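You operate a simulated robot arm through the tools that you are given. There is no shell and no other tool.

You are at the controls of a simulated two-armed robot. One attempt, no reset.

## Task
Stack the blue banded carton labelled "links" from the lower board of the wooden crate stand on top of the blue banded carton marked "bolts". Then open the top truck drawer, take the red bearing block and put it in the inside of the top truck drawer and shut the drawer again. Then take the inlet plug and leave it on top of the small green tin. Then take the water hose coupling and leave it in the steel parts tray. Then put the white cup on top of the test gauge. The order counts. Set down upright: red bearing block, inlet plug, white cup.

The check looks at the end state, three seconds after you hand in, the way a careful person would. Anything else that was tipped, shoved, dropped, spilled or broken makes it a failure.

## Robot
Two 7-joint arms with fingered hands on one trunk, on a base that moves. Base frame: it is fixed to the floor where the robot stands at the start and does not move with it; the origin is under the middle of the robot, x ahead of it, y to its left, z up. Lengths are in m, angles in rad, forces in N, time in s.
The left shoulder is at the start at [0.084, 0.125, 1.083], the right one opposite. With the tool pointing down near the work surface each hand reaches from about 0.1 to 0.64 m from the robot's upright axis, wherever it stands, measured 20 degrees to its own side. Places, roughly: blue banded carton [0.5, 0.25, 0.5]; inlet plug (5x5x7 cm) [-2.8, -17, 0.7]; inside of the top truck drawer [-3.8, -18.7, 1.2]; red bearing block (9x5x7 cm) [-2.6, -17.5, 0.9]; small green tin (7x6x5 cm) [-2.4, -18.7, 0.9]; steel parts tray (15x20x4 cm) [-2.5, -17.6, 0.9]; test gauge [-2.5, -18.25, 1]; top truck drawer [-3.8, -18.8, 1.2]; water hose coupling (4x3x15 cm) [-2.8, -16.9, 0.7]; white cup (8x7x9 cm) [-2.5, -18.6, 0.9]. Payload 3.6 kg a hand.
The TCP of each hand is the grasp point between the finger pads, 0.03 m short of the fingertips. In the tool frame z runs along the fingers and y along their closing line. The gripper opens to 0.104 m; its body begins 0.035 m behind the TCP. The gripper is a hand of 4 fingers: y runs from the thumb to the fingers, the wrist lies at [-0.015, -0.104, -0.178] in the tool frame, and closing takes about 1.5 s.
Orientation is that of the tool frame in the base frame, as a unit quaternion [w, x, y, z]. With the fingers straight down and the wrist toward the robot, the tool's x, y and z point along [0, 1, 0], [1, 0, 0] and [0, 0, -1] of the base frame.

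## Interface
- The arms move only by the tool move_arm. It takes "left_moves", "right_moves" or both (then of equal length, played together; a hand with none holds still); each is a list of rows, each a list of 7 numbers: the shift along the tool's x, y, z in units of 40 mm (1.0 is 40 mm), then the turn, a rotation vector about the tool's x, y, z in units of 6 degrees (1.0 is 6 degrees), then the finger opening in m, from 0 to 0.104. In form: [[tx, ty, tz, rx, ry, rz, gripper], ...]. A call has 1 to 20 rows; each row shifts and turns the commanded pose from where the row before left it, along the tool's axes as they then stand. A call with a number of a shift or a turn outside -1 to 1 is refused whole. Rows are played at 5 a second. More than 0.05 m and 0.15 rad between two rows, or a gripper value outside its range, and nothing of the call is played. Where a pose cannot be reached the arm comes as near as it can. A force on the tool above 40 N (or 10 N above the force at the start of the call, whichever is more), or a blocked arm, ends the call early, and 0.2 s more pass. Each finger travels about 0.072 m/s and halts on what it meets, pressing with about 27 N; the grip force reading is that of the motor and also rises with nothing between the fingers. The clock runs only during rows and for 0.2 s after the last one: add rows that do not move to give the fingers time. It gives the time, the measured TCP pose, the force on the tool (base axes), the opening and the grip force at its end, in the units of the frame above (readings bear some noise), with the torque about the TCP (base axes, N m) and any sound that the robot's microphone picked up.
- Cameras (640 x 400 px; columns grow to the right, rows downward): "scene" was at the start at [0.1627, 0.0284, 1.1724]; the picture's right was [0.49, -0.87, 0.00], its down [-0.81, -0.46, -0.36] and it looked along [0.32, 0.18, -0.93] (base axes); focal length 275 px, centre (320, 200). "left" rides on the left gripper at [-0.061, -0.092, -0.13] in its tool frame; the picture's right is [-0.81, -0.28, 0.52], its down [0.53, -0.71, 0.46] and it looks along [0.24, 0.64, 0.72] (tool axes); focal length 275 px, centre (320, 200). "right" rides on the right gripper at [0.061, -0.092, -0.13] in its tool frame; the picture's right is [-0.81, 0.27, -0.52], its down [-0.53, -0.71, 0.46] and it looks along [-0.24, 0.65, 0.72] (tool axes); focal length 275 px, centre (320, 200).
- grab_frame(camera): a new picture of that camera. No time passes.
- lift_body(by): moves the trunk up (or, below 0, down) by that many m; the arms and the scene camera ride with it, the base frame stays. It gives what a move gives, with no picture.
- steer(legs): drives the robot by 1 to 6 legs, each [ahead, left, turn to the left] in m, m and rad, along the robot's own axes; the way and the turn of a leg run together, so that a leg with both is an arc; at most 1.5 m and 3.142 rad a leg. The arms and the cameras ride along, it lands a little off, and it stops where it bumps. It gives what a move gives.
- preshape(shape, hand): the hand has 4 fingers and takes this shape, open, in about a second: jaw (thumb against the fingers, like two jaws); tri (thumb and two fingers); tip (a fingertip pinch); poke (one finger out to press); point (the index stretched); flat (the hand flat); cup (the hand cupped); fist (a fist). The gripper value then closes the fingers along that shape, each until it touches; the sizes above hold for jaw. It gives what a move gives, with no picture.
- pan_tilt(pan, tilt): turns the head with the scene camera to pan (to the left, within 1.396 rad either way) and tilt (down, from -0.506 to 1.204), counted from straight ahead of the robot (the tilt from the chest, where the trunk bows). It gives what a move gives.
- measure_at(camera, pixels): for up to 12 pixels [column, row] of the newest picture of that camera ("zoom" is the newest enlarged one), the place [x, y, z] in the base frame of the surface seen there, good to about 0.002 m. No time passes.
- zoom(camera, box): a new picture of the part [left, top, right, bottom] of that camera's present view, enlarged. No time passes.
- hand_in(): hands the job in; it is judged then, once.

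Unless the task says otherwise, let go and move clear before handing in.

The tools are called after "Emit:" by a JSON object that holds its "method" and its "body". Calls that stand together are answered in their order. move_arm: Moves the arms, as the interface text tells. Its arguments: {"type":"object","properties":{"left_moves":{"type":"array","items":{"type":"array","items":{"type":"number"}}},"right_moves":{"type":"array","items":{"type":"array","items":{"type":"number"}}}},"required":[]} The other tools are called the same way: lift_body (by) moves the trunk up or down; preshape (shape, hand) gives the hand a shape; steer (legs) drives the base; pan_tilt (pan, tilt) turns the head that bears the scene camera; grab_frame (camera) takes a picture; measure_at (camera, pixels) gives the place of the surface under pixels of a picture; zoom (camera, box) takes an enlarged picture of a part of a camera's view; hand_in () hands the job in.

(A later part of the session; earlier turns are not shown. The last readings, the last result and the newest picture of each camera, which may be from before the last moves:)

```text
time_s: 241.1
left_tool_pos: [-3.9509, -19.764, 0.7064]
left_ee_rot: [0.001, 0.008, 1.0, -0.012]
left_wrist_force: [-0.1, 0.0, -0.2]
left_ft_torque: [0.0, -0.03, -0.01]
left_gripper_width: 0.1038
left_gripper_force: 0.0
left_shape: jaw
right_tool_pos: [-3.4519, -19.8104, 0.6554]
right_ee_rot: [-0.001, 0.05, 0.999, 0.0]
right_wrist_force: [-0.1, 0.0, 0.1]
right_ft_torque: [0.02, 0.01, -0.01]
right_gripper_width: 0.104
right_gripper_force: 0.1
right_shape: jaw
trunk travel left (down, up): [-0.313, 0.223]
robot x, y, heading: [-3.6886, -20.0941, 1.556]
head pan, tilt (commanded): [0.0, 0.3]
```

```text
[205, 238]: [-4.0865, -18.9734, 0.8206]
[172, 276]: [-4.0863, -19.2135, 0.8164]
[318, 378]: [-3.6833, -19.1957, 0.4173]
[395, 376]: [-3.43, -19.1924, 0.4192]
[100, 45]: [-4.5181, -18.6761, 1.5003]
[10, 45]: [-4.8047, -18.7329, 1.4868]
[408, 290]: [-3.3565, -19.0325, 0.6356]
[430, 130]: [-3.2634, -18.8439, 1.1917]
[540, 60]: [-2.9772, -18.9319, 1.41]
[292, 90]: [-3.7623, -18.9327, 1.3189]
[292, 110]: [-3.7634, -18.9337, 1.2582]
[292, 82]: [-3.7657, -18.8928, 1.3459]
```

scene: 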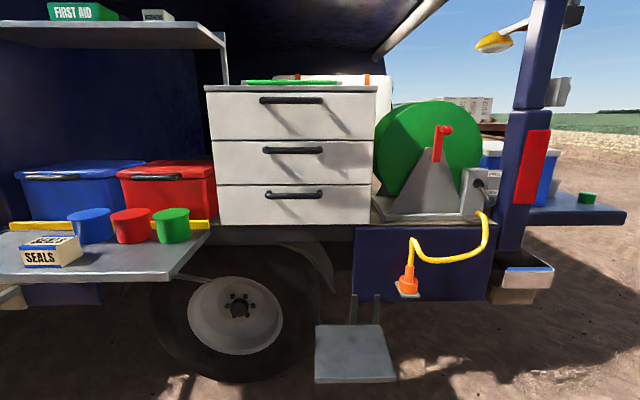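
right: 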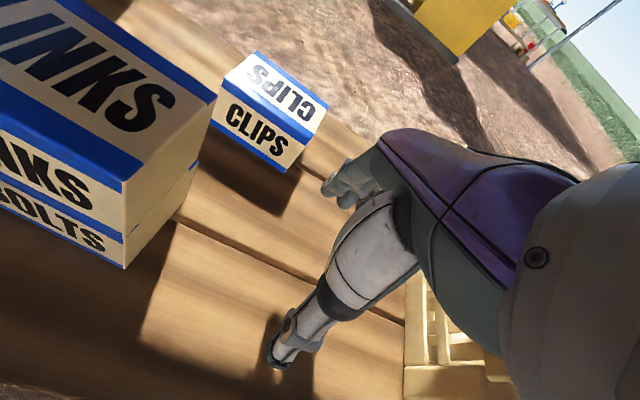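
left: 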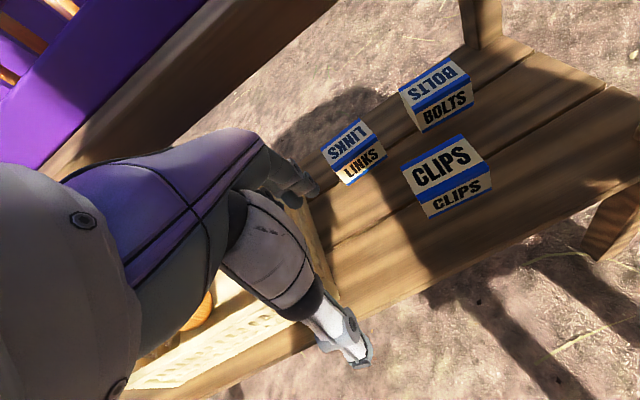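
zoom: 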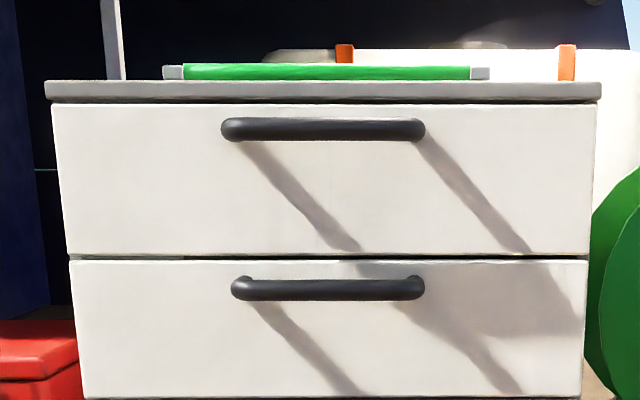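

The drawer front is x −4.035…−3.495, z 1.163–1.31, flush with the cabinet top, so gripping the bar with fingers level (thumb below) is possible. I will raise the trunk and bring the left hand up to a level, forward-pointing pose here in free space.

Emit:
{"method": "lift_body", "body": {"by": 0.15}}

Emit:
{"method": "move_arm", "body": {"left_moves": [[0, 0.5, -0.9, 0, 0, 0, 0.104], [0, 0.5, -0.9, 0, 0, 0, 0.104], [0, 0.5, -0.9, 0, 0, 0, 0.104], [0, 0.5, -0.9, 0, 0, 0, 0.104], [0, 0.5, -0.9, 0, 0, 0, 0.104], [0, 0, -0.9, 0, 0, 0, 0.104], [0, 0, -0.9, 0, 0, 0, 0.104], [0, 0, 0, 0, 0, 0, 0.104]]}}

```text
time_s: 242.8
left_tool_pos: [-3.9504, -19.7641, 0.8563]
left_ee_rot: [0.0, 0.008, 1.0, -0.014]
left_wrist_force: [-0.1, -0.3, 0.2]
left_ft_torque: [0.01, -0.03, 0.0]
left_gripper_width: 0.1036
left_gripper_force: 0.1
left_shape: jaw
right_tool_pos: [-3.4519, -19.8121, 0.8047]
right_ee_rot: [0.0, 0.05, 0.999, 0.0]
right_wrist_force: [-0.6, -0.2, -0.1]
right_ft_torque: [0.03, 0.05, -0.01]
right_gripper_width: 0.1041
right_gripper_force: 0.1
right_shape: jaw
trunk travel left (down, up): [-0.463, 0.073]
robot x, y, heading: [-3.6896, -20.092, 1.56]
head pan, tilt (commanded): [0.0, 0.3]
```

```text
time_s: 244.6
left_tool_pos: [-3.9501, -19.6599, 1.1057]
left_ee_rot: [0.001, 0.007, 1.0, -0.012]
left_wrist_force: [-0.5, -0.1, 0.3]
left_ft_torque: [0.04, -0.01, -0.01]
left_gripper_width: 0.1038
left_gripper_force: 0.1
left_shape: jaw
right_tool_pos: [-3.4512, -19.8109, 0.8052]
right_ee_rot: [0.0, 0.051, 0.999, 0.001]
right_wrist_force: [0.0, 0.1, 0.3]
right_ft_torque: [-0.01, -0.03, 0.01]
right_gripper_width: 0.104
right_gripper_force: 0.1
right_shape: jaw
trunk travel left (down, up): [-0.463, 0.073]
robot x, y, heading: [-3.6925, -20.0969, 1.559]
head pan, tilt (commanded): [0.0, 0.3]
```

The left hand is raised to z 1.106. I will now turn it −90° about its x axis so the fingers point forward with the thumb below.

Emit:
{"method": "move_arm", "body": {"left_moves": [[0, 0, 0, -1, 0, 0, 0.104], [0, 0, 0, -1, 0, 0, 0.104], [0, 0, 0, -1, 0, 0, 0.104], [0, 0, 0, -1, 0, 0, 0.104], [0, 0, 0, -1, 0, 0, 0.104], [0, 0, 0, -1, 0, 0, 0.104], [0, 0, 0, -1, 0, 0, 0.104], [0, 0, 0, -1, 0, 0, 0.104], [0, 0, 0, -1, 0, 0, 0.104], [0, 0, 0, -1, 0, 0, 0.104], [0, 0, 0, -1, 0, 0, 0.104], [0, 0, 0, -1, 0, 0, 0.104], [0, 0, 0, -1, 0, 0, 0.104], [0, 0, 0, -1, 0, 0, 0.104], [0, 0, 0, -1, 0, 0, 0.104], [0, 0, 0, 0, 0, 0, 0.104]]}}

Emit:
{"method": "grab_frame", "body": {"camera": "scene"}}

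Emit:
{"method": "grab_frame", "body": {"camera": "left"}}

```text
time_s: 248.0
left_tool_pos: [-3.9592, -19.6324, 1.1035]
left_ee_rot: [0.006, 0.005, 0.716, 0.698]
left_wrist_force: [-0.1, 0.3, 0.1]
left_ft_torque: [-0.03, -0.01, 0.0]
left_gripper_width: 0.1036
left_gripper_force: 0.1
left_shape: jaw
left hand out of reach, approached as far as the arm can: row 4, 5, 6
right_tool_pos: [-3.452, -19.812, 0.8057]
right_ee_rot: [0.0, 0.051, 0.999, 0.0]
right_wrist_force: [0.5, -1.0, 0.0]
right_ft_torque: [-0.04, 0.01, 0.04]
right_gripper_width: 0.1041
right_gripper_force: 0.0
right_shape: jaw
trunk travel left (down, up): [-0.463, 0.073]
robot x, y, heading: [-3.6882, -20.0901, 1.556]
head pan, tilt (commanded): [0.0, 0.3]
```

```text
taken
```

scene: 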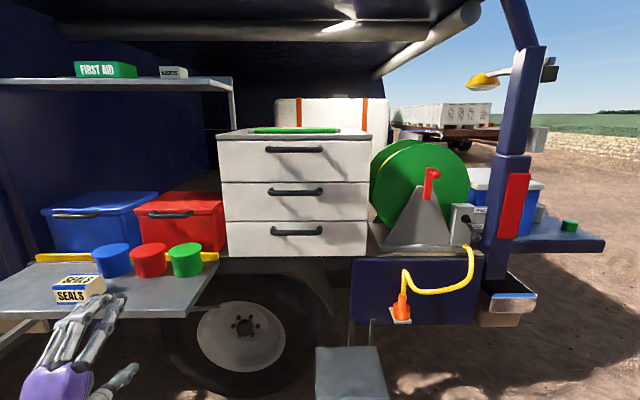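

```text
taken
```

left: 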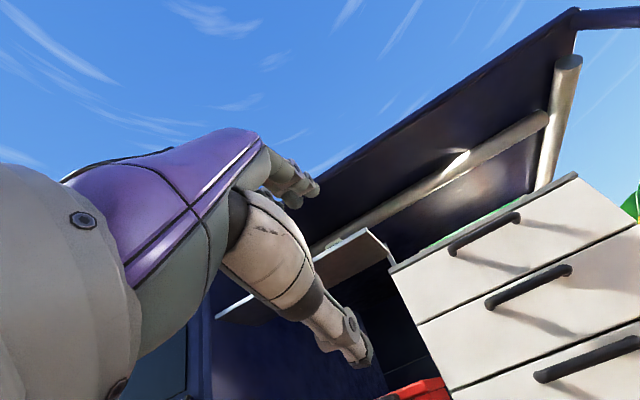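

The left hand now points level and forward at (−3.959, −19.632, 1.104). I will shift it right and up to handle height and partly close it to 6 cm.

Emit:
{"method": "move_arm", "body": {"left_moves": [[-0.78, 0.76, 0.3, 0, 0, 0, 0.1], [-0.78, 0.76, 0.3, 0, 0, 0, 0.09], [-0.78, 0.76, 0.3, 0, 0, 0, 0.08], [-0.78, 0.76, 0.3, 0, 0, 0, 0.07], [-0.78, 0.76, 0.3, 0, 0, 0, 0.06], [-0.78, 0.76, 0.3, 0, 0, 0, 0.06], [0, 0, 0, 0, 0, 0, 0.06], [0, 0, 0, 0, 0, 0, 0.06]]}}

Emit:
{"method": "grab_frame", "body": {"camera": "scene"}}

Emit:
{"method": "grab_frame", "body": {"camera": "left"}}

```text
time_s: 249.8
left_tool_pos: [-3.7729, -19.5572, 1.2853]
left_ee_rot: [0.005, 0.005, 0.715, 0.699]
left_wrist_force: [0.2, 0.6, -0.1]
left_ft_torque: [-0.02, 0.0, 0.02]
left_gripper_width: 0.0602
left_gripper_force: 0.1
left_shape: jaw
right_tool_pos: [-3.4523, -19.8098, 0.806]
right_ee_rot: [0.0, 0.05, 0.999, 0.0]
right_wrist_force: [-0.1, 0.5, -0.6]
right_ft_torque: [-0.03, 0.01, 0.02]
right_gripper_width: 0.1041
right_gripper_force: 0.0
right_shape: jaw
trunk travel left (down, up): [-0.463, 0.073]
robot x, y, heading: [-3.6906, -20.0929, 1.556]
head pan, tilt (commanded): [0.0, 0.3]
```

```text
taken
```

scene: 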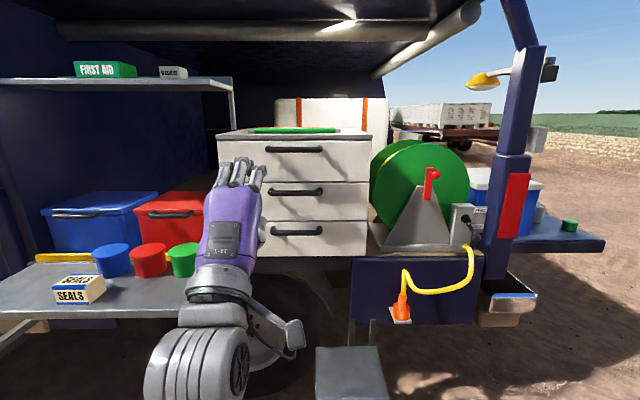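

```text
taken
```

left: 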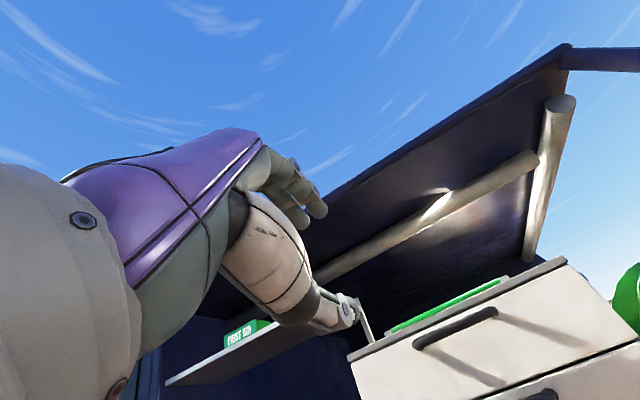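

The hand is at handle height, TCP (−3.773, −19.557, 1.285). I will drive ahead 0.48 m and check before the last reach.

Emit:
{"method": "steer", "body": {"legs": [[0.48, 0, 0.0]]}}

Emit:
{"method": "grab_frame", "body": {"camera": "left"}}

Emit:
{"method": "grab_frame", "body": {"camera": "scene"}}

```text
time_s: 252.7
left_tool_pos: [-3.765, -19.0813, 1.2842]
left_ee_rot: [0.007, 0.006, 0.716, 0.698]
left_wrist_force: [-0.1, -0.5, 0.3]
left_ft_torque: [-0.01, 0.02, -0.02]
left_gripper_width: 0.0607
left_gripper_force: 0.0
left_shape: jaw
right_tool_pos: [-3.4432, -19.336, 0.8061]
right_ee_rot: [0.0, 0.051, 0.999, -0.001]
right_wrist_force: [-0.1, 0.1, 0.4]
right_ft_torque: [0.0, 0.0, 0.02]
right_gripper_width: 0.1038
right_gripper_force: 0.1
right_shape: jaw
trunk travel left (down, up): [-0.463, 0.073]
robot x, y, heading: [-3.6811, -19.6172, 1.556]
head pan, tilt (commanded): [0.0, 0.3]
```

```text
taken
```

left: 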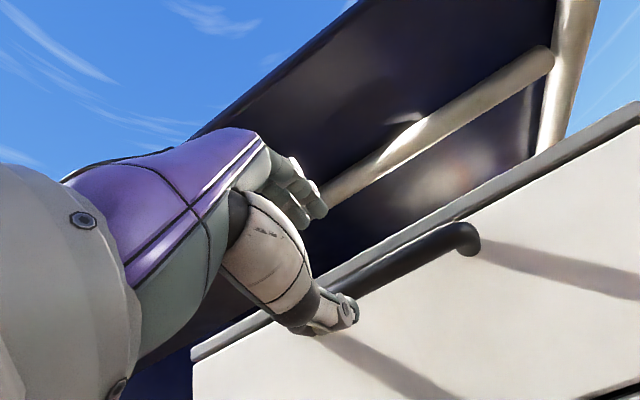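

```text
taken
```

scene: 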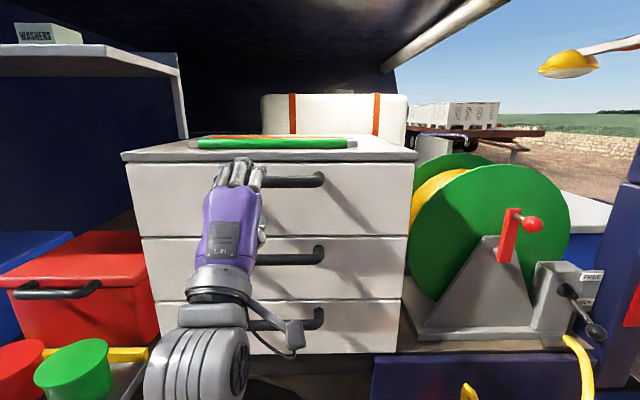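

The bar appears in the left picture from (360,280) to (475,235). I will measure it once more from close by.

Emit:
{"method": "measure_at", "body": {"camera": "left", "pixels": [[430, 250], [400, 262], [440, 233], [450, 255], [380, 285], [470, 238], [350, 310], [315, 325]]}}

Emit:
{"method": "measure_at", "body": {"camera": "scene", "pixels": [[300, 180], [320, 180], [275, 182], [240, 170], [300, 173], [300, 187]]}}

```text
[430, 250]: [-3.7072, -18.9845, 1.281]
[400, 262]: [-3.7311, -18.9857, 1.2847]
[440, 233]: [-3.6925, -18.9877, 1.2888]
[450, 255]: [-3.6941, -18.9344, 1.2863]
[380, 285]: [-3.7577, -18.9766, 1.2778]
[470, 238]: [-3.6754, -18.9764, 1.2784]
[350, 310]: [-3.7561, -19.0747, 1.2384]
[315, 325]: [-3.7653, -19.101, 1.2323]
```

```text
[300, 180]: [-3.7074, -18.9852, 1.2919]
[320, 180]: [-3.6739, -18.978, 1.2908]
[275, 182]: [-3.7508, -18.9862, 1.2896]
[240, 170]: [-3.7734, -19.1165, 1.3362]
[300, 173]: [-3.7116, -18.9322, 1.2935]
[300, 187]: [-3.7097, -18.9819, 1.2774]
```

The bar centre is at z≈1.285, matching the TCP. I will reach forward 0.10 m and close on the bar.

Emit:
{"method": "move_arm", "body": {"left_moves": [[0, 0.03, 0.9, 0, 0, 0, 0.06], [0, 0.03, 0.9, 0, 0, 0, 0.06], [0, 0.02, 0.7, 0, 0, 0, 0.06], [0, 0, 0, 0, 0, 0, 0.06]]}}

Emit:
{"method": "grab_frame", "body": {"camera": "left"}}

Emit:
{"method": "zoom", "body": {"camera": "scene", "box": [150, 120, 350, 260]}}

```text
time_s: 253.7
left_tool_pos: [-3.764, -18.9803, 1.2849]
left_ee_rot: [0.007, 0.006, 0.715, 0.699]
left_wrist_force: [-1.2, -0.1, 0.5]
left_ft_torque: [0.02, 0.01, 0.0]
left_gripper_width: 0.0606
left_gripper_force: 0.1
left_shape: jaw
right_tool_pos: [-3.4434, -19.3361, 0.8056]
right_ee_rot: [0.0, 0.052, 0.999, 0.0]
right_wrist_force: [-0.4, -0.3, -0.8]
right_ft_torque: [-0.01, 0.01, -0.04]
right_gripper_width: 0.1037
right_gripper_force: 0.1
right_shape: jaw
trunk travel left (down, up): [-0.463, 0.073]
robot x, y, heading: [-3.6814, -19.6186, 1.551]
head pan, tilt (commanded): [0.0, 0.3]
```

```text
taken
```

left: 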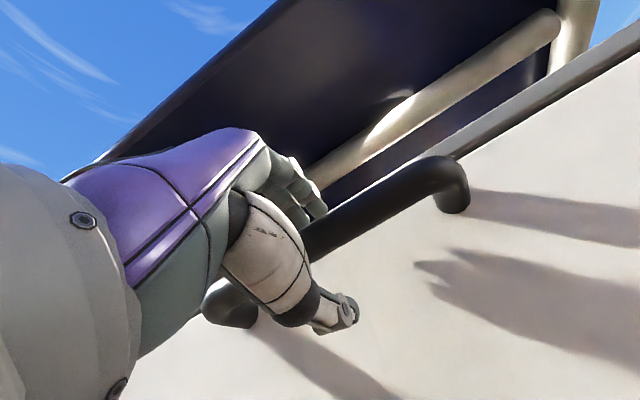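

```text
2.86 times, centred on (250, 190) of scene
```

zoom: 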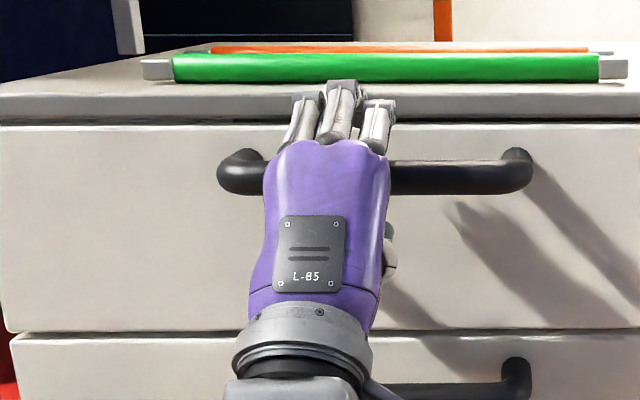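

The bar is between the fingers and thumb. I will close the hand on it.

Emit:
{"method": "move_arm", "body": {"left_moves": [[0, 0, 0, 0, 0, 0, 0.045], [0, 0, 0, 0, 0, 0, 0.03], [0, 0, 0, 0, 0, 0, 0.015], [0, 0, 0, 0, 0, 0, 0.005], [0, 0, 0, 0, 0, 0, 0.005], [0, 0, 0, 0, 0, 0, 0.005], [0, 0, 0, 0, 0, 0, 0.005]]}}

Emit:
{"method": "grab_frame", "body": {"camera": "left"}}

```text
time_s: 255.3
left_tool_pos: [-3.7639, -18.9809, 1.2852]
left_ee_rot: [0.007, 0.006, 0.716, 0.698]
left_wrist_force: [-0.3, 0.5, 1.1]
left_ft_torque: [0.02, 0.01, -0.01]
left_gripper_width: 0.0054
left_gripper_force: 0.1
left_shape: jaw
right_tool_pos: [-3.4438, -19.336, 0.8054]
right_ee_rot: [0.0, 0.052, 0.999, 0.001]
right_wrist_force: [0.3, -0.1, -0.8]
right_ft_torque: [0.01, -0.05, 0.02]
right_gripper_width: 0.1038
right_gripper_force: 0.1
right_shape: jaw
trunk travel left (down, up): [-0.463, 0.073]
robot x, y, heading: [-3.6823, -19.6197, 1.549]
head pan, tilt (commanded): [0.0, 0.3]
```

```text
taken
```

left: 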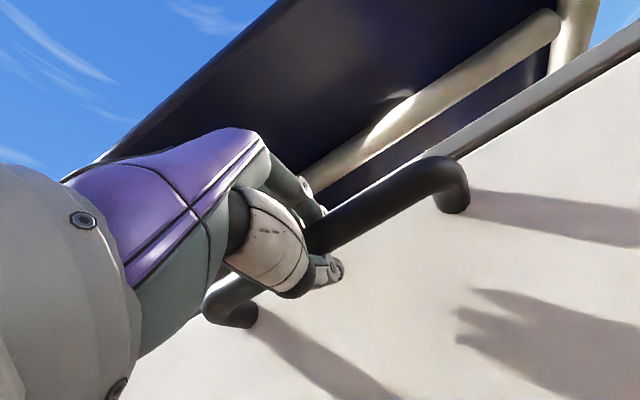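

The fingers closed to 5 mm with no grip force, so they may be hooked round the bar rather than pinching it. I will pull 4 cm and see whether the drawer follows.

Emit:
{"method": "move_arm", "body": {"left_moves": [[0, 0, -0.4, 0, 0, 0, 0.0], [0, 0, -0.6, 0, 0, 0, 0.0], [0, 0, 0, 0, 0, 0, 0.0]]}}

Emit:
{"method": "grab_frame", "body": {"camera": "left"}}

Emit:
{"method": "grab_frame", "body": {"camera": "scene"}}

```text
time_s: 256.1
left_tool_pos: [-3.7643, -19.0204, 1.2851]
left_ee_rot: [0.007, 0.007, 0.716, 0.698]
left_wrist_force: [0.2, -0.5, -6.6]
left_ft_torque: [0.03, 0.02, 0.01]
left_gripper_width: 0.0095
left_gripper_force: 27.0
left_shape: jaw
right_tool_pos: [-3.4426, -19.3351, 0.8048]
right_ee_rot: [0.0, 0.051, 0.999, 0.0]
right_wrist_force: [-0.3, 0.8, 0.7]
right_ft_torque: [-0.02, -0.02, -0.02]
right_gripper_width: 0.1039
right_gripper_force: 0.0
right_shape: jaw
trunk travel left (down, up): [-0.463, 0.073]
robot x, y, heading: [-3.6819, -19.6177, 1.553]
head pan, tilt (commanded): [0.0, 0.3]
```

```text
taken
```

left: 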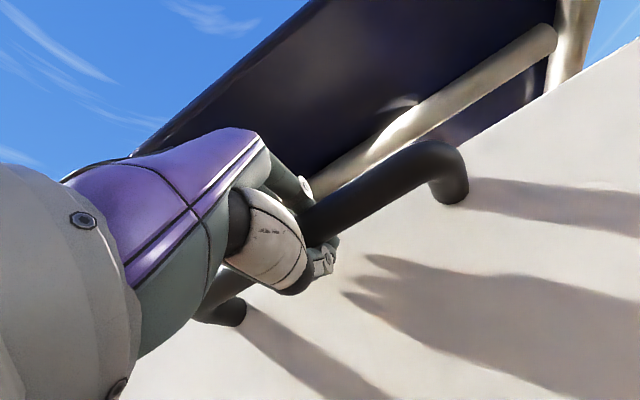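

```text
taken
```

scene: 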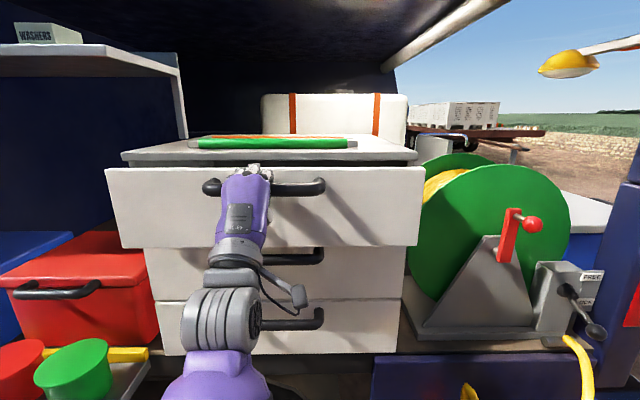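

The drawer follows (grip now 27 N). I will pull it further by backing the base 0.24 m.

Emit:
{"method": "steer", "body": {"legs": [[-0.24, -0.004, 0]]}}

Emit:
{"method": "grab_frame", "body": {"camera": "scene"}}

```text
time_s: 257.9
left_tool_pos: [-3.7637, -19.2609, 1.2858]
left_ee_rot: [0.007, 0.006, 0.717, 0.698]
left_wrist_force: [0.2, 0.3, -13.8]
left_ft_torque: [0.06, 0.0, 0.0]
left_gripper_width: 0.0096
left_gripper_force: 26.7
left_shape: jaw
right_tool_pos: [-3.4439, -19.5755, 0.8057]
right_ee_rot: [0.0, 0.051, 0.999, 0.0]
right_wrist_force: [-0.1, 0.8, 0.1]
right_ft_torque: [0.03, -0.02, -0.04]
right_gripper_width: 0.1041
right_gripper_force: 0.1
right_shape: jaw
trunk travel left (down, up): [-0.463, 0.073]
robot x, y, heading: [-3.6843, -19.8555, 1.549]
head pan, tilt (commanded): [0.0, 0.3]
```

```text
taken
```

scene: 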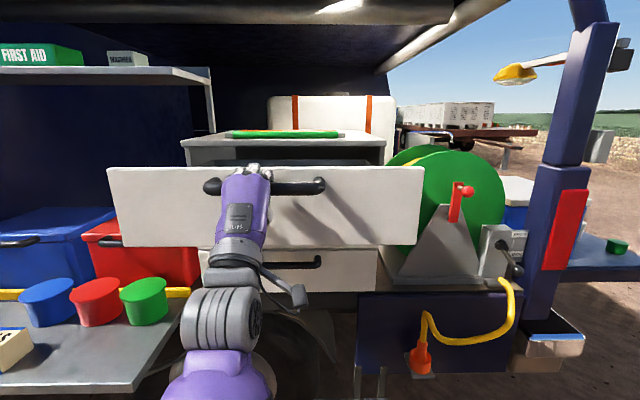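

The drawer is about 0.28 m open. I will release the handle and pull the hand back.

Emit:
{"method": "move_arm", "body": {"left_moves": [[0, 0, 0, 0, 0, 0, 0.02], [0, 0, 0, 0, 0, 0, 0.04], [0, 0, 0, 0, 0, 0, 0.06], [0, 0, 0, 0, 0, 0, 0.06], [0, 0, 0, 0, 0, 0, 0.06], [0, 0, -0.7, 0, 0, 0, 0.06], [0, 0, -0.9, 0, 0, 0, 0.06], [0, 0, -0.9, 0, 0, 0, 0.06], [0, 0, 0, 0, 0, 0, 0.06]]}}

Emit:
{"method": "grab_frame", "body": {"camera": "scene"}}

```text
time_s: 259.9
left_tool_pos: [-3.7653, -19.3609, 1.2884]
left_ee_rot: [0.006, 0.005, 0.715, 0.699]
left_wrist_force: [-0.3, 0.4, -0.6]
left_ft_torque: [0.02, 0.02, 0.01]
left_gripper_width: 0.0596
left_gripper_force: 0.1
left_shape: jaw
right_tool_pos: [-3.443, -19.5742, 0.8058]
right_ee_rot: [0.0, 0.052, 0.999, 0.002]
right_wrist_force: [-0.2, -0.1, 0.9]
right_ft_torque: [-0.01, 0.03, 0.03]
right_gripper_width: 0.1037
right_gripper_force: 0.0
right_shape: jaw
trunk travel left (down, up): [-0.463, 0.073]
robot x, y, heading: [-3.6849, -19.8553, 1.558]
head pan, tilt (commanded): [0.0, 0.3]
```

```text
taken
```

scene: 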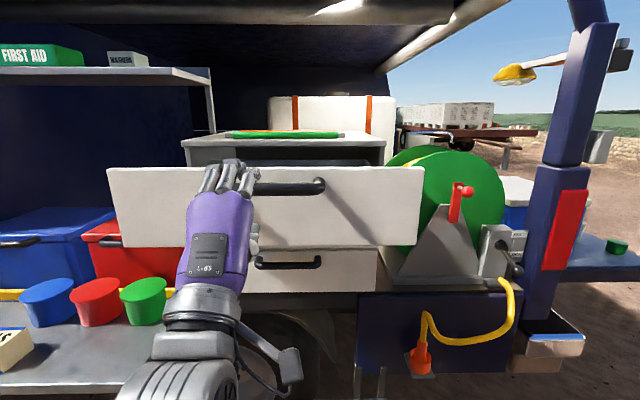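

The hand is off the handle and the drawer stays open. I will raise the trunk the last few cm and look down into the drawer.

Emit:
{"method": "lift_body", "body": {"by": 0.07}}

Emit:
{"method": "steer", "body": {"legs": [[-0.05, 0, 0]]}}

Emit:
{"method": "grab_frame", "body": {"camera": "scene"}}

Emit:
{"method": "zoom", "body": {"camera": "scene", "box": [90, 110, 430, 270]}}

```text
time_s: 260.9
left_tool_pos: [-3.7657, -19.3595, 1.357]
left_ee_rot: [0.007, 0.006, 0.717, 0.698]
left_wrist_force: [0.2, 0.5, -0.2]
left_ft_torque: [0.03, -0.01, 0.02]
left_gripper_width: 0.0595
left_gripper_force: 0.1
left_shape: jaw
right_tool_pos: [-3.4431, -19.5751, 0.8748]
right_ee_rot: [0.0, 0.052, 0.999, 0.0]
right_wrist_force: [0.7, 0.3, -0.3]
right_ft_torque: [-0.01, -0.01, 0.02]
right_gripper_width: 0.1039
right_gripper_force: 0.1
right_shape: jaw
trunk travel left (down, up): [-0.533, 0.003]
robot x, y, heading: [-3.6807, -19.8508, 1.551]
head pan, tilt (commanded): [0.0, 0.3]
```

```text
time_s: 261.9
left_tool_pos: [-3.7675, -19.4108, 1.359]
left_ee_rot: [0.007, 0.006, 0.715, 0.699]
left_wrist_force: [0.5, 0.7, -0.2]
left_ft_torque: [-0.01, -0.01, -0.01]
left_gripper_width: 0.0596
left_gripper_force: 0.0
left_shape: jaw
right_tool_pos: [-3.4443, -19.6243, 0.8771]
right_ee_rot: [0.0, 0.051, 0.999, 0.001]
right_wrist_force: [-0.2, 0.2, -0.8]
right_ft_torque: [0.01, 0.01, 0.01]
right_gripper_width: 0.1038
right_gripper_force: 0.1
right_shape: jaw
trunk travel left (down, up): [-0.533, 0.003]
robot x, y, heading: [-3.6873, -19.9047, 1.555]
head pan, tilt (commanded): [0.0, 0.3]
```

```text
taken
```

scene: 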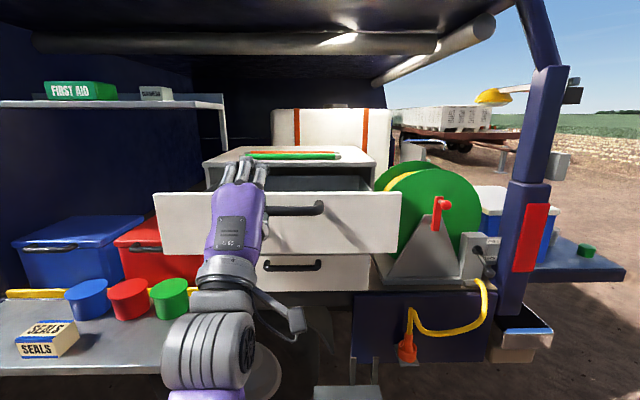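

```text
1.88 times, centred on (260, 190) of scene
```

zoom: 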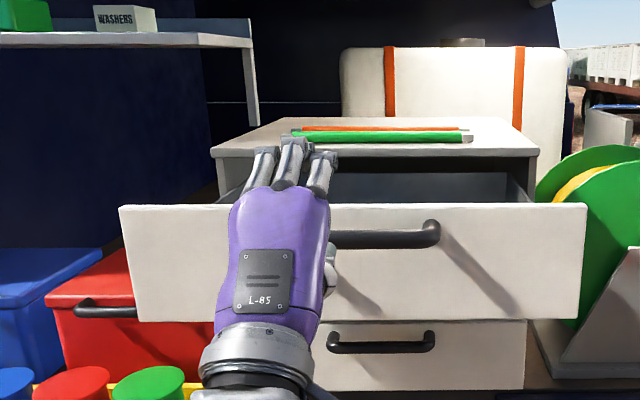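

I can see a sliver of the drawer's dark inside above its front at (330,182). I will measure it and the front's top edge.

Emit:
{"method": "measure_at", "body": {"camera": "scene", "pixels": [[330, 184], [300, 186], [330, 192], [370, 182], [330, 178], [290, 180], [375, 190], [330, 197], [160, 196], [398, 196], [345, 188], [315, 190]]}}

```text
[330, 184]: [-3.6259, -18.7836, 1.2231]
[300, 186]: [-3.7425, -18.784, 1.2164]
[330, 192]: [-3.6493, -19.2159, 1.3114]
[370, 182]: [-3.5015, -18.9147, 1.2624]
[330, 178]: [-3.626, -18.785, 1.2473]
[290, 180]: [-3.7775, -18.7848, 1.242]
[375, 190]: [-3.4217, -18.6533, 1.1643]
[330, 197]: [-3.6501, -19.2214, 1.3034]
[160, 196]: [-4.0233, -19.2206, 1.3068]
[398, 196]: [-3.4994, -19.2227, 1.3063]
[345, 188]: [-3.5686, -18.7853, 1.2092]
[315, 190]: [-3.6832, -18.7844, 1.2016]
```

The drawer floor region exposed runs from y≈−19.2 to −18.93, with room to spare. I will now drive back round to the tailgate for the red bearing block.

Emit:
{"method": "steer", "body": {"legs": [[-0.3, 0, 0], [0, 0, 1.58], [-1.2, 0, 0], [-1.2, 0, 0], [0, -1.3, 0], [0, -1.3, 0]]}}

Emit:
{"method": "pan_tilt", "body": {"pan": 0.0, "tilt": 0.45}}

Emit:
{"method": "grab_frame", "body": {"camera": "scene"}}

```text
time_s: 301.6
left_tool_pos: [-1.7169, -17.7276, 1.3585]
left_ee_rot: [-0.486, -0.499, 0.513, 0.501]
left_wrist_force: [-0.1, -0.3, -0.9]
left_ft_torque: [-0.01, 0.02, 0.02]
left_gripper_width: 0.0595
left_gripper_force: 0.1
left_shape: jaw
right_tool_pos: [-1.499, -17.4078, 0.8762]
right_ee_rot: [-0.001, -0.666, 0.746, 0.001]
right_wrist_force: [0.6, 0.6, 0.0]
right_ft_torque: [0.01, 0.01, -0.01]
right_gripper_width: 0.1039
right_gripper_force: 0.1
right_shape: jaw
trunk travel left (down, up): [-0.533, 0.003]
robot x, y, heading: [-1.2178, -17.651, 3.113]
head pan, tilt (commanded): [0.0, 0.3]
```

```text
time_s: 302.3
left_tool_pos: [-1.7164, -17.7276, 1.3581]
left_ee_rot: [-0.487, -0.499, 0.512, 0.501]
left_wrist_force: [-0.2, -0.5, -0.1]
left_ft_torque: [0.0, -0.01, -0.02]
left_gripper_width: 0.0595
left_gripper_force: 0.1
left_shape: jaw
right_tool_pos: [-1.499, -17.4082, 0.8755]
right_ee_rot: [0.0, -0.666, 0.746, 0.0]
right_wrist_force: [0.0, 0.5, 0.2]
right_ft_torque: [-0.01, 0.02, 0.0]
right_gripper_width: 0.1039
right_gripper_force: 0.0
right_shape: jaw
trunk travel left (down, up): [-0.533, 0.003]
robot x, y, heading: [-1.219, -17.6502, 3.114]
head pan, tilt (commanded): [0.0, 0.45]
```

```text
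taken
```

scene: 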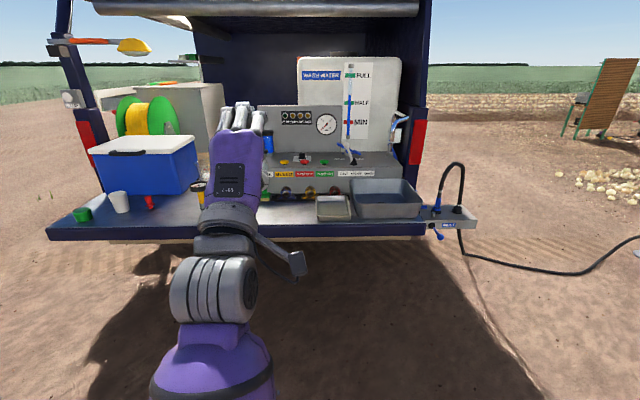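

The left hand blocks the view of the rack. I will move it left, down and back.

Emit:
{"method": "move_arm", "body": {"left_moves": [[0.6, -0.8, -0.3, 0, 0, 0, 0.06], [0.6, -0.8, -0.3, 0, 0, 0, 0.06], [0.6, -0.8, -0.3, 0, 0, 0, 0.06], [0.6, -0.8, -0.3, 0, 0, 0, 0.06], [0.6, -0.8, -0.3, 0, 0, 0, 0.06], [0.6, -0.8, -0.3, 0, 0, 0, 0.06], [0.6, -0.8, -0.3, 0, 0, 0, 0.06], [0, 0, 0, 0, 0, 0, 0.06]]}}

Emit:
{"method": "grab_frame", "body": {"camera": "scene"}}

Emit:
{"method": "zoom", "body": {"camera": "scene", "box": [240, 130, 480, 250]}}

```text
time_s: 304.1
left_tool_pos: [-1.6327, -17.8979, 1.1371]
left_ee_rot: [-0.487, -0.5, 0.513, 0.5]
left_wrist_force: [0.4, -0.2, -0.6]
left_ft_torque: [0.01, 0.02, 0.0]
left_gripper_width: 0.0601
left_gripper_force: 0.0
left_shape: jaw
right_tool_pos: [-1.4977, -17.4077, 0.8759]
right_ee_rot: [-0.002, -0.665, 0.747, 0.0]
right_wrist_force: [-0.8, 0.1, 0.5]
right_ft_torque: [0.01, -0.01, 0.0]
right_gripper_width: 0.1037
right_gripper_force: 0.1
right_shape: jaw
trunk travel left (down, up): [-0.533, 0.003]
robot x, y, heading: [-1.2193, -17.6503, 3.118]
head pan, tilt (commanded): [0.0, 0.45]
```

```text
taken
```

scene: 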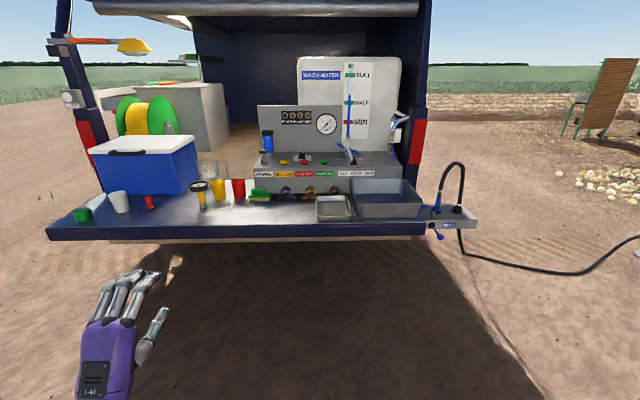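

```text
2.67 times, centred on (360, 190) of scene
```

zoom: 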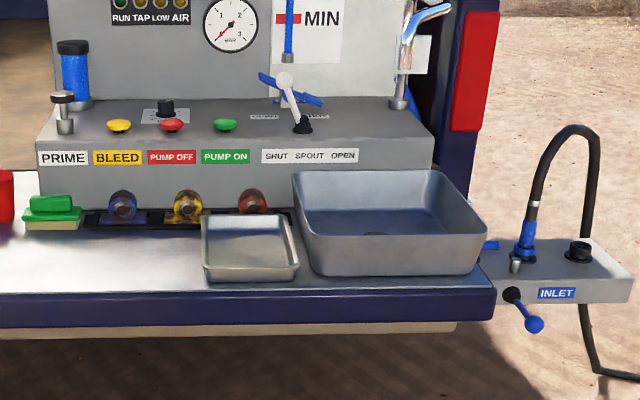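

The rack with the blue, yellow and red blocks is behind the flat tray; the inlet ledge at far right carries the black plug and the hose end. I will raise both hands above the tailgate level before driving closer.

Emit:
{"method": "move_arm", "body": {"left_moves": [[0, 0.5, -0.4, 0, 0, 0, 0.06], [0, 0.5, -0.4, 0, 0, 0, 0.06], [0, 0.5, -0.4, 0, 0, 0, 0.06], [0, 0.5, -0.4, 0, 0, 0, 0.06], [0, 0.5, 0, 0, 0, 0, 0.06], [0, 0, 0, 0, 0, 0, 0.06]], "right_moves": [[0, 0, -0.95, 0, 0, 0, 0.104], [0, 0, -0.95, 0, 0, 0, 0.104], [0, 0, -0.95, 0, 0, 0, 0.104], [0, 0, -0.95, 0, 0, 0, 0.104], [0, 0, -0.95, 0, 0, 0, 0.104], [0, 0, 0, 0, 0, 0, 0.104]]}}

Emit:
{"method": "steer", "body": {"legs": [[0.55, 0, 0.025]]}}

Emit:
{"method": "pan_tilt", "body": {"pan": -0.2, "tilt": 0.6}}

Emit:
{"method": "grab_frame", "body": {"camera": "scene"}}

Emit:
{"method": "grab_frame", "body": {"camera": "right"}}

```text
time_s: 305.5
left_tool_pos: [-1.5689, -17.9001, 1.2384]
left_ee_rot: [-0.487, -0.499, 0.512, 0.501]
left_wrist_force: [0.4, -0.1, 0.2]
left_ft_torque: [0.04, -0.02, -0.01]
left_gripper_width: 0.0602
left_gripper_force: 0.0
left_shape: jaw
right_tool_pos: [-1.539, -17.3943, 1.0403]
right_ee_rot: [0.0, -0.665, 0.746, 0.001]
right_wrist_force: [-0.8, 0.1, -0.2]
right_ft_torque: [0.02, 0.0, 0.0]
right_gripper_width: 0.1036
right_gripper_force: 0.0
right_shape: jaw
right hand out of reach, approached as far as the arm can: row 3, 4, 5
trunk travel left (down, up): [-0.533, 0.003]
robot x, y, heading: [-1.2214, -17.6526, 3.112]
head pan, tilt (commanded): [0.0, 0.45]
```

```text
time_s: 308.6
left_tool_pos: [-2.1051, -17.9003, 1.2378]
left_ee_rot: [-0.493, -0.506, 0.507, 0.495]
left_wrist_force: [-0.3, -0.3, 0.4]
left_ft_torque: [0.01, 0.0, 0.03]
left_gripper_width: 0.06
left_gripper_force: 0.1
left_shape: jaw
right_tool_pos: [-2.0886, -17.3944, 1.0404]
right_ee_rot: [-0.001, -0.675, 0.738, 0.001]
right_wrist_force: [-0.6, 0.1, 0.5]
right_ft_torque: [0.0, -0.04, 0.04]
right_gripper_width: 0.1038
right_gripper_force: 0.0
right_shape: jaw
trunk travel left (down, up): [-0.533, 0.003]
robot x, y, heading: [-1.7601, -17.6413, 3.14]
head pan, tilt (commanded): [0.0, 0.45]
```

```text
time_s: 309.4
left_tool_pos: [-2.1048, -17.9011, 1.2371]
left_ee_rot: [-0.493, -0.506, 0.507, 0.494]
left_wrist_force: [-0.4, 1.0, 0.4]
left_ft_torque: [0.01, 0.01, 0.02]
left_gripper_width: 0.0602
left_gripper_force: 0.0
left_shape: jaw
right_tool_pos: [-2.0886, -17.3938, 1.0392]
right_ee_rot: [0.0, -0.675, 0.738, 0.001]
right_wrist_force: [0.1, -0.5, 0.1]
right_ft_torque: [0.06, 0.0, 0.0]
right_gripper_width: 0.1041
right_gripper_force: 0.0
right_shape: jaw
trunk travel left (down, up): [-0.533, 0.003]
robot x, y, heading: [-1.7641, -17.643, 3.142]
head pan, tilt (commanded): [-0.201, 0.6]
```

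```text
taken
```

scene: 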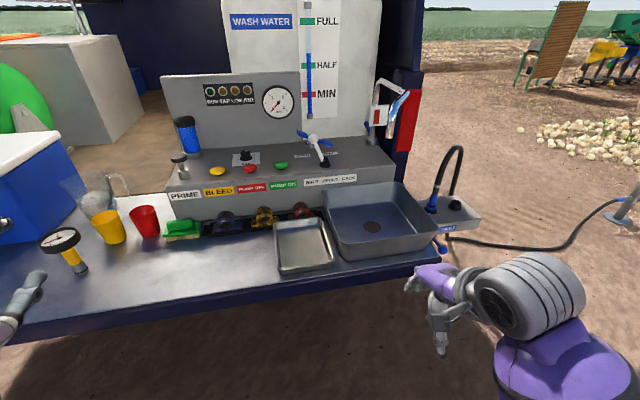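

```text
taken
```

right: 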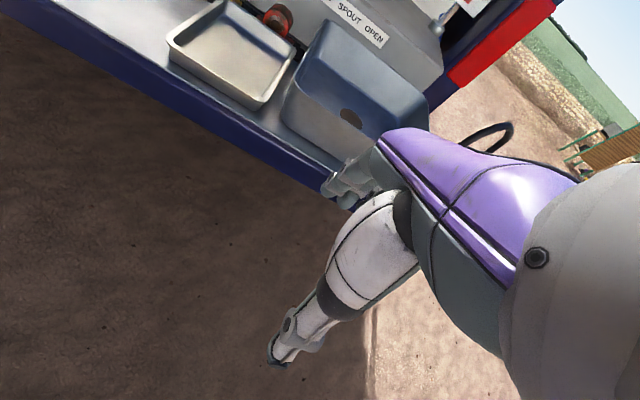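

Now the rack is well in view. I will zoom on it and measure the red block and its neighbours.

Emit:
{"method": "zoom", "body": {"camera": "scene", "box": [190, 180, 350, 280]}}

Emit:
{"method": "zoom", "body": {"camera": "right", "box": [160, 0, 440, 175]}}

```text
4.00 times, centred on (270, 230) of scene
```

zoom: 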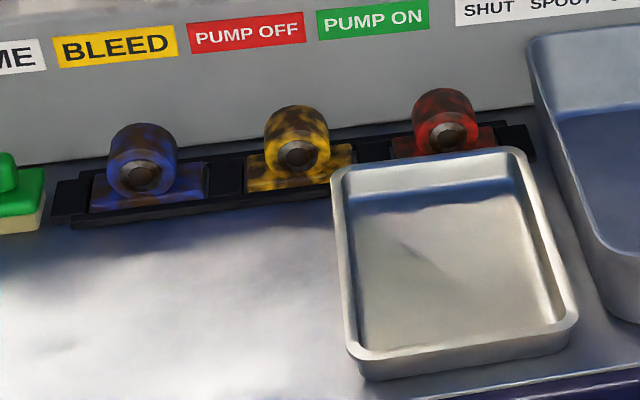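

```text
2.29 times, centred on (300, 88) of right
```

zoom: 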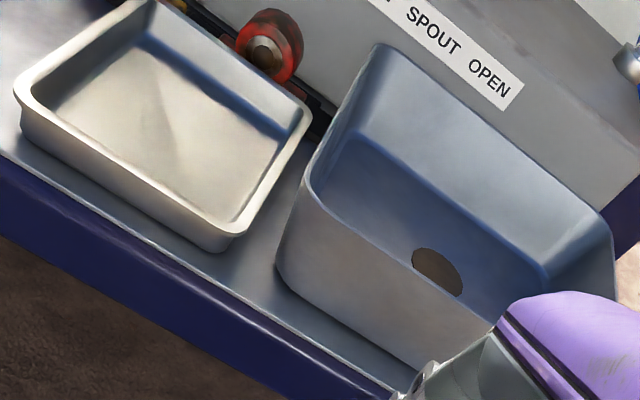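

I will measure the red block, rack, panel face and tray rim in the scene picture.

Emit:
{"method": "measure_at", "body": {"camera": "scene", "pixels": [[302, 205], [301, 214], [301.5, 211], [292, 217], [311, 215], [295, 207], [308, 207], [302, 202.5], [315, 200], [318, 212], [280, 217], [300, 196]]}}

Emit:
{"method": "measure_at", "body": {"camera": "scene", "pixels": [[305, 220], [300, 245], [277, 222], [322, 219], [332, 262], [282, 272], [305, 270], [345, 235], [352, 258], [430, 250], [330, 190], [262, 213]]}}

```text
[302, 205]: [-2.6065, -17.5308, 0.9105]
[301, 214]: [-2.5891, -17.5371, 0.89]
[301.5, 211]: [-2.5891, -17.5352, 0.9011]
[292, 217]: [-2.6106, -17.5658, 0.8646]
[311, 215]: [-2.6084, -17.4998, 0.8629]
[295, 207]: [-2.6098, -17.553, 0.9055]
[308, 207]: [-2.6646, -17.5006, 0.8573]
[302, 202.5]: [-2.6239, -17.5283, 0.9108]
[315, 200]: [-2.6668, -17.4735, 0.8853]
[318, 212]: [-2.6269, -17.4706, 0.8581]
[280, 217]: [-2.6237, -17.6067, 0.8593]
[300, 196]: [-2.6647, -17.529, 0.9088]
```

```text
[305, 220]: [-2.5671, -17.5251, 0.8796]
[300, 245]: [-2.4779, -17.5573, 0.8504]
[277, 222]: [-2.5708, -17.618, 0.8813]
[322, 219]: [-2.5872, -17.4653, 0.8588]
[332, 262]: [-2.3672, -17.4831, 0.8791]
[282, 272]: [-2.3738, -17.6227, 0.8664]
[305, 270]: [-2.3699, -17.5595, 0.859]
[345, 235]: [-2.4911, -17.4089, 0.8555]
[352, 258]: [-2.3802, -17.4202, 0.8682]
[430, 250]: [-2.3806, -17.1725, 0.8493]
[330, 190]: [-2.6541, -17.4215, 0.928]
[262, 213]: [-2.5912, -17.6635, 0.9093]
```

The red block's ring is at (−2.615, −17.533), top z≈0.912, between the panel (x −2.665) and the tray rim (x −2.571), so gripping across y is roomier. I will check the basin rim and then try turning the right hand by 90° in free space.

Emit:
{"method": "measure_at", "body": {"camera": "scene", "pixels": [[325, 200], [330, 215], [336, 235], [343, 256], [400, 185], [324, 188], [438, 243], [310, 135], [375, 130], [270, 211], [283, 205], [290, 207]]}}

Emit:
{"method": "move_arm", "body": {"right_moves": [[0, 0, 0, 0, 0, -1, 0.104], [0, 0, 0, 0, 0, -1, 0.104], [0, 0, 0, 0, 0, -1, 0.104], [0, 0, 0, 0, 0, -1, 0.104], [0, 0, 0, 0, 0, -1, 0.104], [0, 0, 0, 0, 0, -1, 0.104], [0, 0, 0, 0, 0, -1, 0.104], [0, 0, 0, 0, 0, -1, 0.104], [0, 0, 0, 0, 0, 0, 0.104]]}}

```text
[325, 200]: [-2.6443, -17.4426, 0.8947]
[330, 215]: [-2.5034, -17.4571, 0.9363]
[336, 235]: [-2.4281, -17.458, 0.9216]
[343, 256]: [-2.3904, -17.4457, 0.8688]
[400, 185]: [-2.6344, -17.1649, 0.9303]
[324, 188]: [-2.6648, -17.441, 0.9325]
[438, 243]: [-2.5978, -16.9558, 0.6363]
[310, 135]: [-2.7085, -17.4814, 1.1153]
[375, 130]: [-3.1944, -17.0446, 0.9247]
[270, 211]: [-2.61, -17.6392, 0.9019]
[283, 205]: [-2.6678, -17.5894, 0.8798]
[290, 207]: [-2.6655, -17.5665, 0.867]
```

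```text
time_s: 311.4
left_tool_pos: [-2.1056, -17.9014, 1.2385]
left_ee_rot: [-0.493, -0.506, 0.507, 0.495]
left_wrist_force: [0.1, 0.0, -0.2]
left_ft_torque: [-0.04, 0.01, -0.01]
left_gripper_width: 0.0604
left_gripper_force: 0.0
left_shape: jaw
right_tool_pos: [-2.0889, -17.3954, 1.0403]
right_ee_rot: [0.0, 0.917, -0.398, -0.001]
right_wrist_force: [-0.4, 0.4, -0.3]
right_ft_torque: [0.02, -0.02, -0.02]
right_gripper_width: 0.1037
right_gripper_force: 0.1
right_shape: jaw
trunk travel left (down, up): [-0.533, 0.003]
robot x, y, heading: [-1.7583, -17.6446, 3.14]
head pan, tilt (commanded): [-0.201, 0.6]
```

The turn works so far and the basin rim is at y≈−17.458, leaving room for the thumb at about 7.5 cm opening. I will finish the turn.

Emit:
{"method": "move_arm", "body": {"right_moves": [[0, 0, 0, 0, 0, -1, 0.104], [0, 0, 0, 0, 0, -1, 0.104], [0, 0, 0, 0, 0, -1, 0.104], [0, 0, 0, 0, 0, -1, 0.104], [0, 0, 0, 0, 0, -1, 0.1], [0, 0, 0, 0, 0, -1, 0.09], [0, 0, 0, 0, 0, -1, 0.08], [0, 0, 0, 0, 0, -0.8, 0.078], [0, 0, 0, 0, 0, 0, 0.078]]}}

Emit:
{"method": "grab_frame", "body": {"camera": "scene"}}

Emit:
{"method": "grab_frame", "body": {"camera": "right"}}

```text
time_s: 313.4
left_tool_pos: [-2.1036, -17.8997, 1.2376]
left_ee_rot: [-0.493, -0.506, 0.507, 0.495]
left_wrist_force: [0.2, 0.0, 0.3]
left_ft_torque: [-0.02, -0.01, 0.01]
left_gripper_width: 0.0601
left_gripper_force: 0.1
left_shape: jaw
right_tool_pos: [-2.0886, -17.3935, 1.04]
right_ee_rot: [0.0, 1.0, -0.002, 0.0]
right_wrist_force: [-0.2, 0.6, 1.2]
right_ft_torque: [0.02, 0.0, 0.02]
right_gripper_width: 0.0784
right_gripper_force: 0.1
right_shape: jaw
trunk travel left (down, up): [-0.533, 0.003]
robot x, y, heading: [-1.759, -17.6439, 3.139]
head pan, tilt (commanded): [-0.201, 0.6]
```

```text
taken
```

scene: 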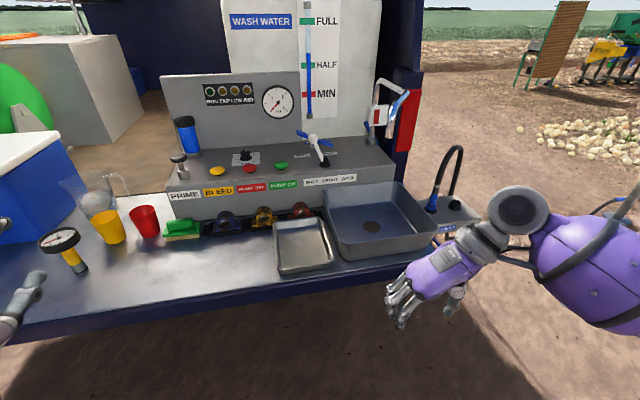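

```text
taken
```

right: 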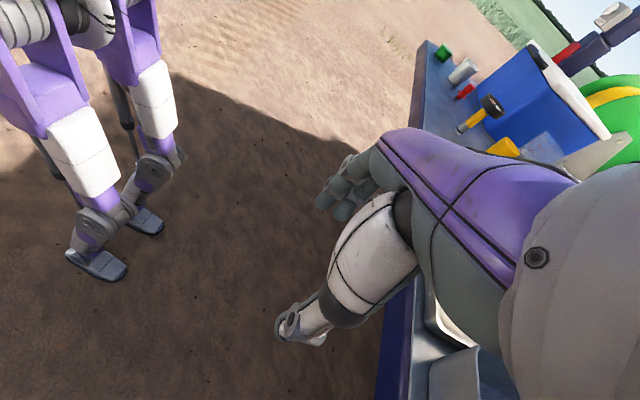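

The hand is turned with x_tool along +x. The forearm now sticks out to the right, so I will check the height of the hose loop and spout before driving in.

Emit:
{"method": "measure_at", "body": {"camera": "scene", "pixels": [[457, 149], [448, 155], [462, 160], [437, 190], [432, 205], [455, 205], [440, 228], [400, 95], [405, 110], [378, 105], [446, 215], [470, 218]]}}

Emit:
{"method": "zoom", "body": {"camera": "scene", "box": [400, 130, 500, 260]}}

Emit:
{"method": "zoom", "body": {"camera": "scene", "box": [370, 180, 640, 350]}}

```text
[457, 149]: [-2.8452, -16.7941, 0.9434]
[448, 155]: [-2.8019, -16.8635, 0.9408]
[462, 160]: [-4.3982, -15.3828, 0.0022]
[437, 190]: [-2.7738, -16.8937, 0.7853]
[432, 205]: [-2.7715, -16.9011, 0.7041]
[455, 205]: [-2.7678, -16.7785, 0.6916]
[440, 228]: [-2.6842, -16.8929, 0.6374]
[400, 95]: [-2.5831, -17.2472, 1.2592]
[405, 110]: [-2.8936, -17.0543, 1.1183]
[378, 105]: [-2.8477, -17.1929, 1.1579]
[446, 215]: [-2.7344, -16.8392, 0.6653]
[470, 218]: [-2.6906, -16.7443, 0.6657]
```

```text
3.08 times, centred on (450, 195) of scene
```

zoom: 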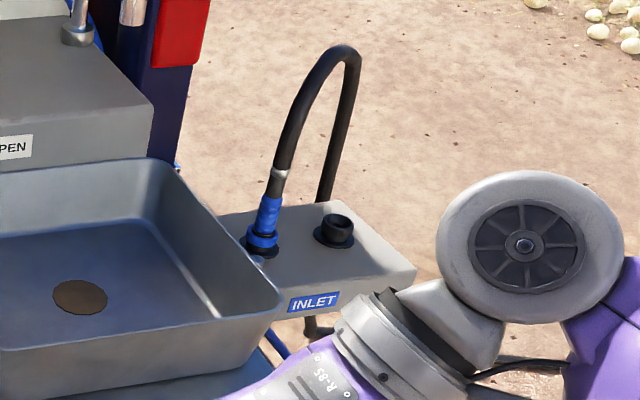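

```text
2.35 times, centred on (505, 265) of scene
```

zoom: 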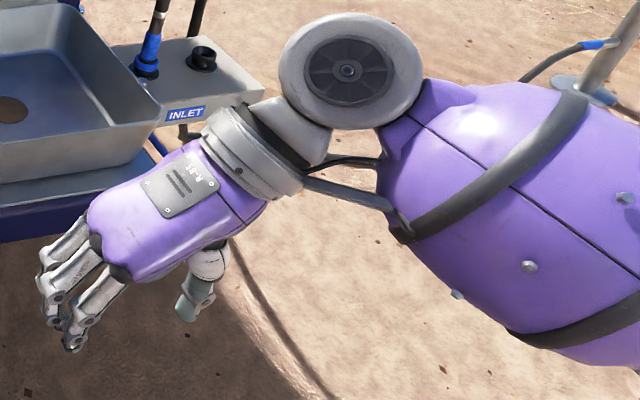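

The spout at (−2.58, −17.25, 1.26) over the basin could be near the wrist, so I will measure the wrist drum and forearm relative to the TCP.

Emit:
{"method": "measure_at", "body": {"camera": "scene", "pixels": [[520, 190], [520, 210], [495, 205], [545, 215], [530, 250], [560, 230], [600, 240], [630, 220], [400, 95], [392, 85], [408, 92], [385, 82]]}}

Emit:
{"method": "zoom", "body": {"camera": "scene", "box": [340, 60, 440, 160]}}

```text
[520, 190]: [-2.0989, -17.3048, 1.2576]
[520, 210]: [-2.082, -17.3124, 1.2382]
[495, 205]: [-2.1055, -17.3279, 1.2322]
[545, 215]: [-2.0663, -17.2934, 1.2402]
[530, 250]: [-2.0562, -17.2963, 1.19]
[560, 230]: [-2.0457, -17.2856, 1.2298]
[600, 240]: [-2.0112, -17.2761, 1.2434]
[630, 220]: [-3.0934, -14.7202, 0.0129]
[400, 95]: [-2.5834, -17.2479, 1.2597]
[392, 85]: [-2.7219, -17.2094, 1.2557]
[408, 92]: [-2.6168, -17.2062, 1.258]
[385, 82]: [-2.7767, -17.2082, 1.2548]
```

```text
4.00 times, centred on (390, 110) of scene
```

zoom: 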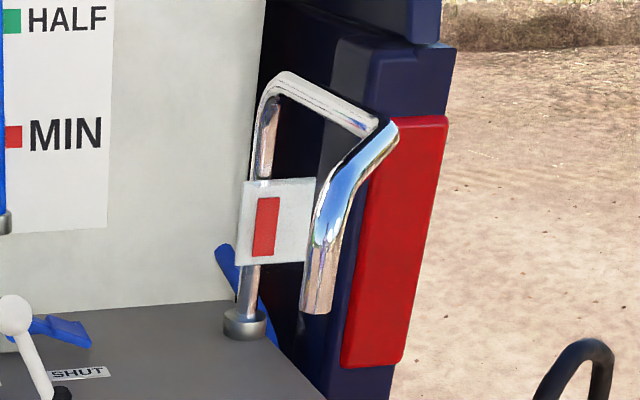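

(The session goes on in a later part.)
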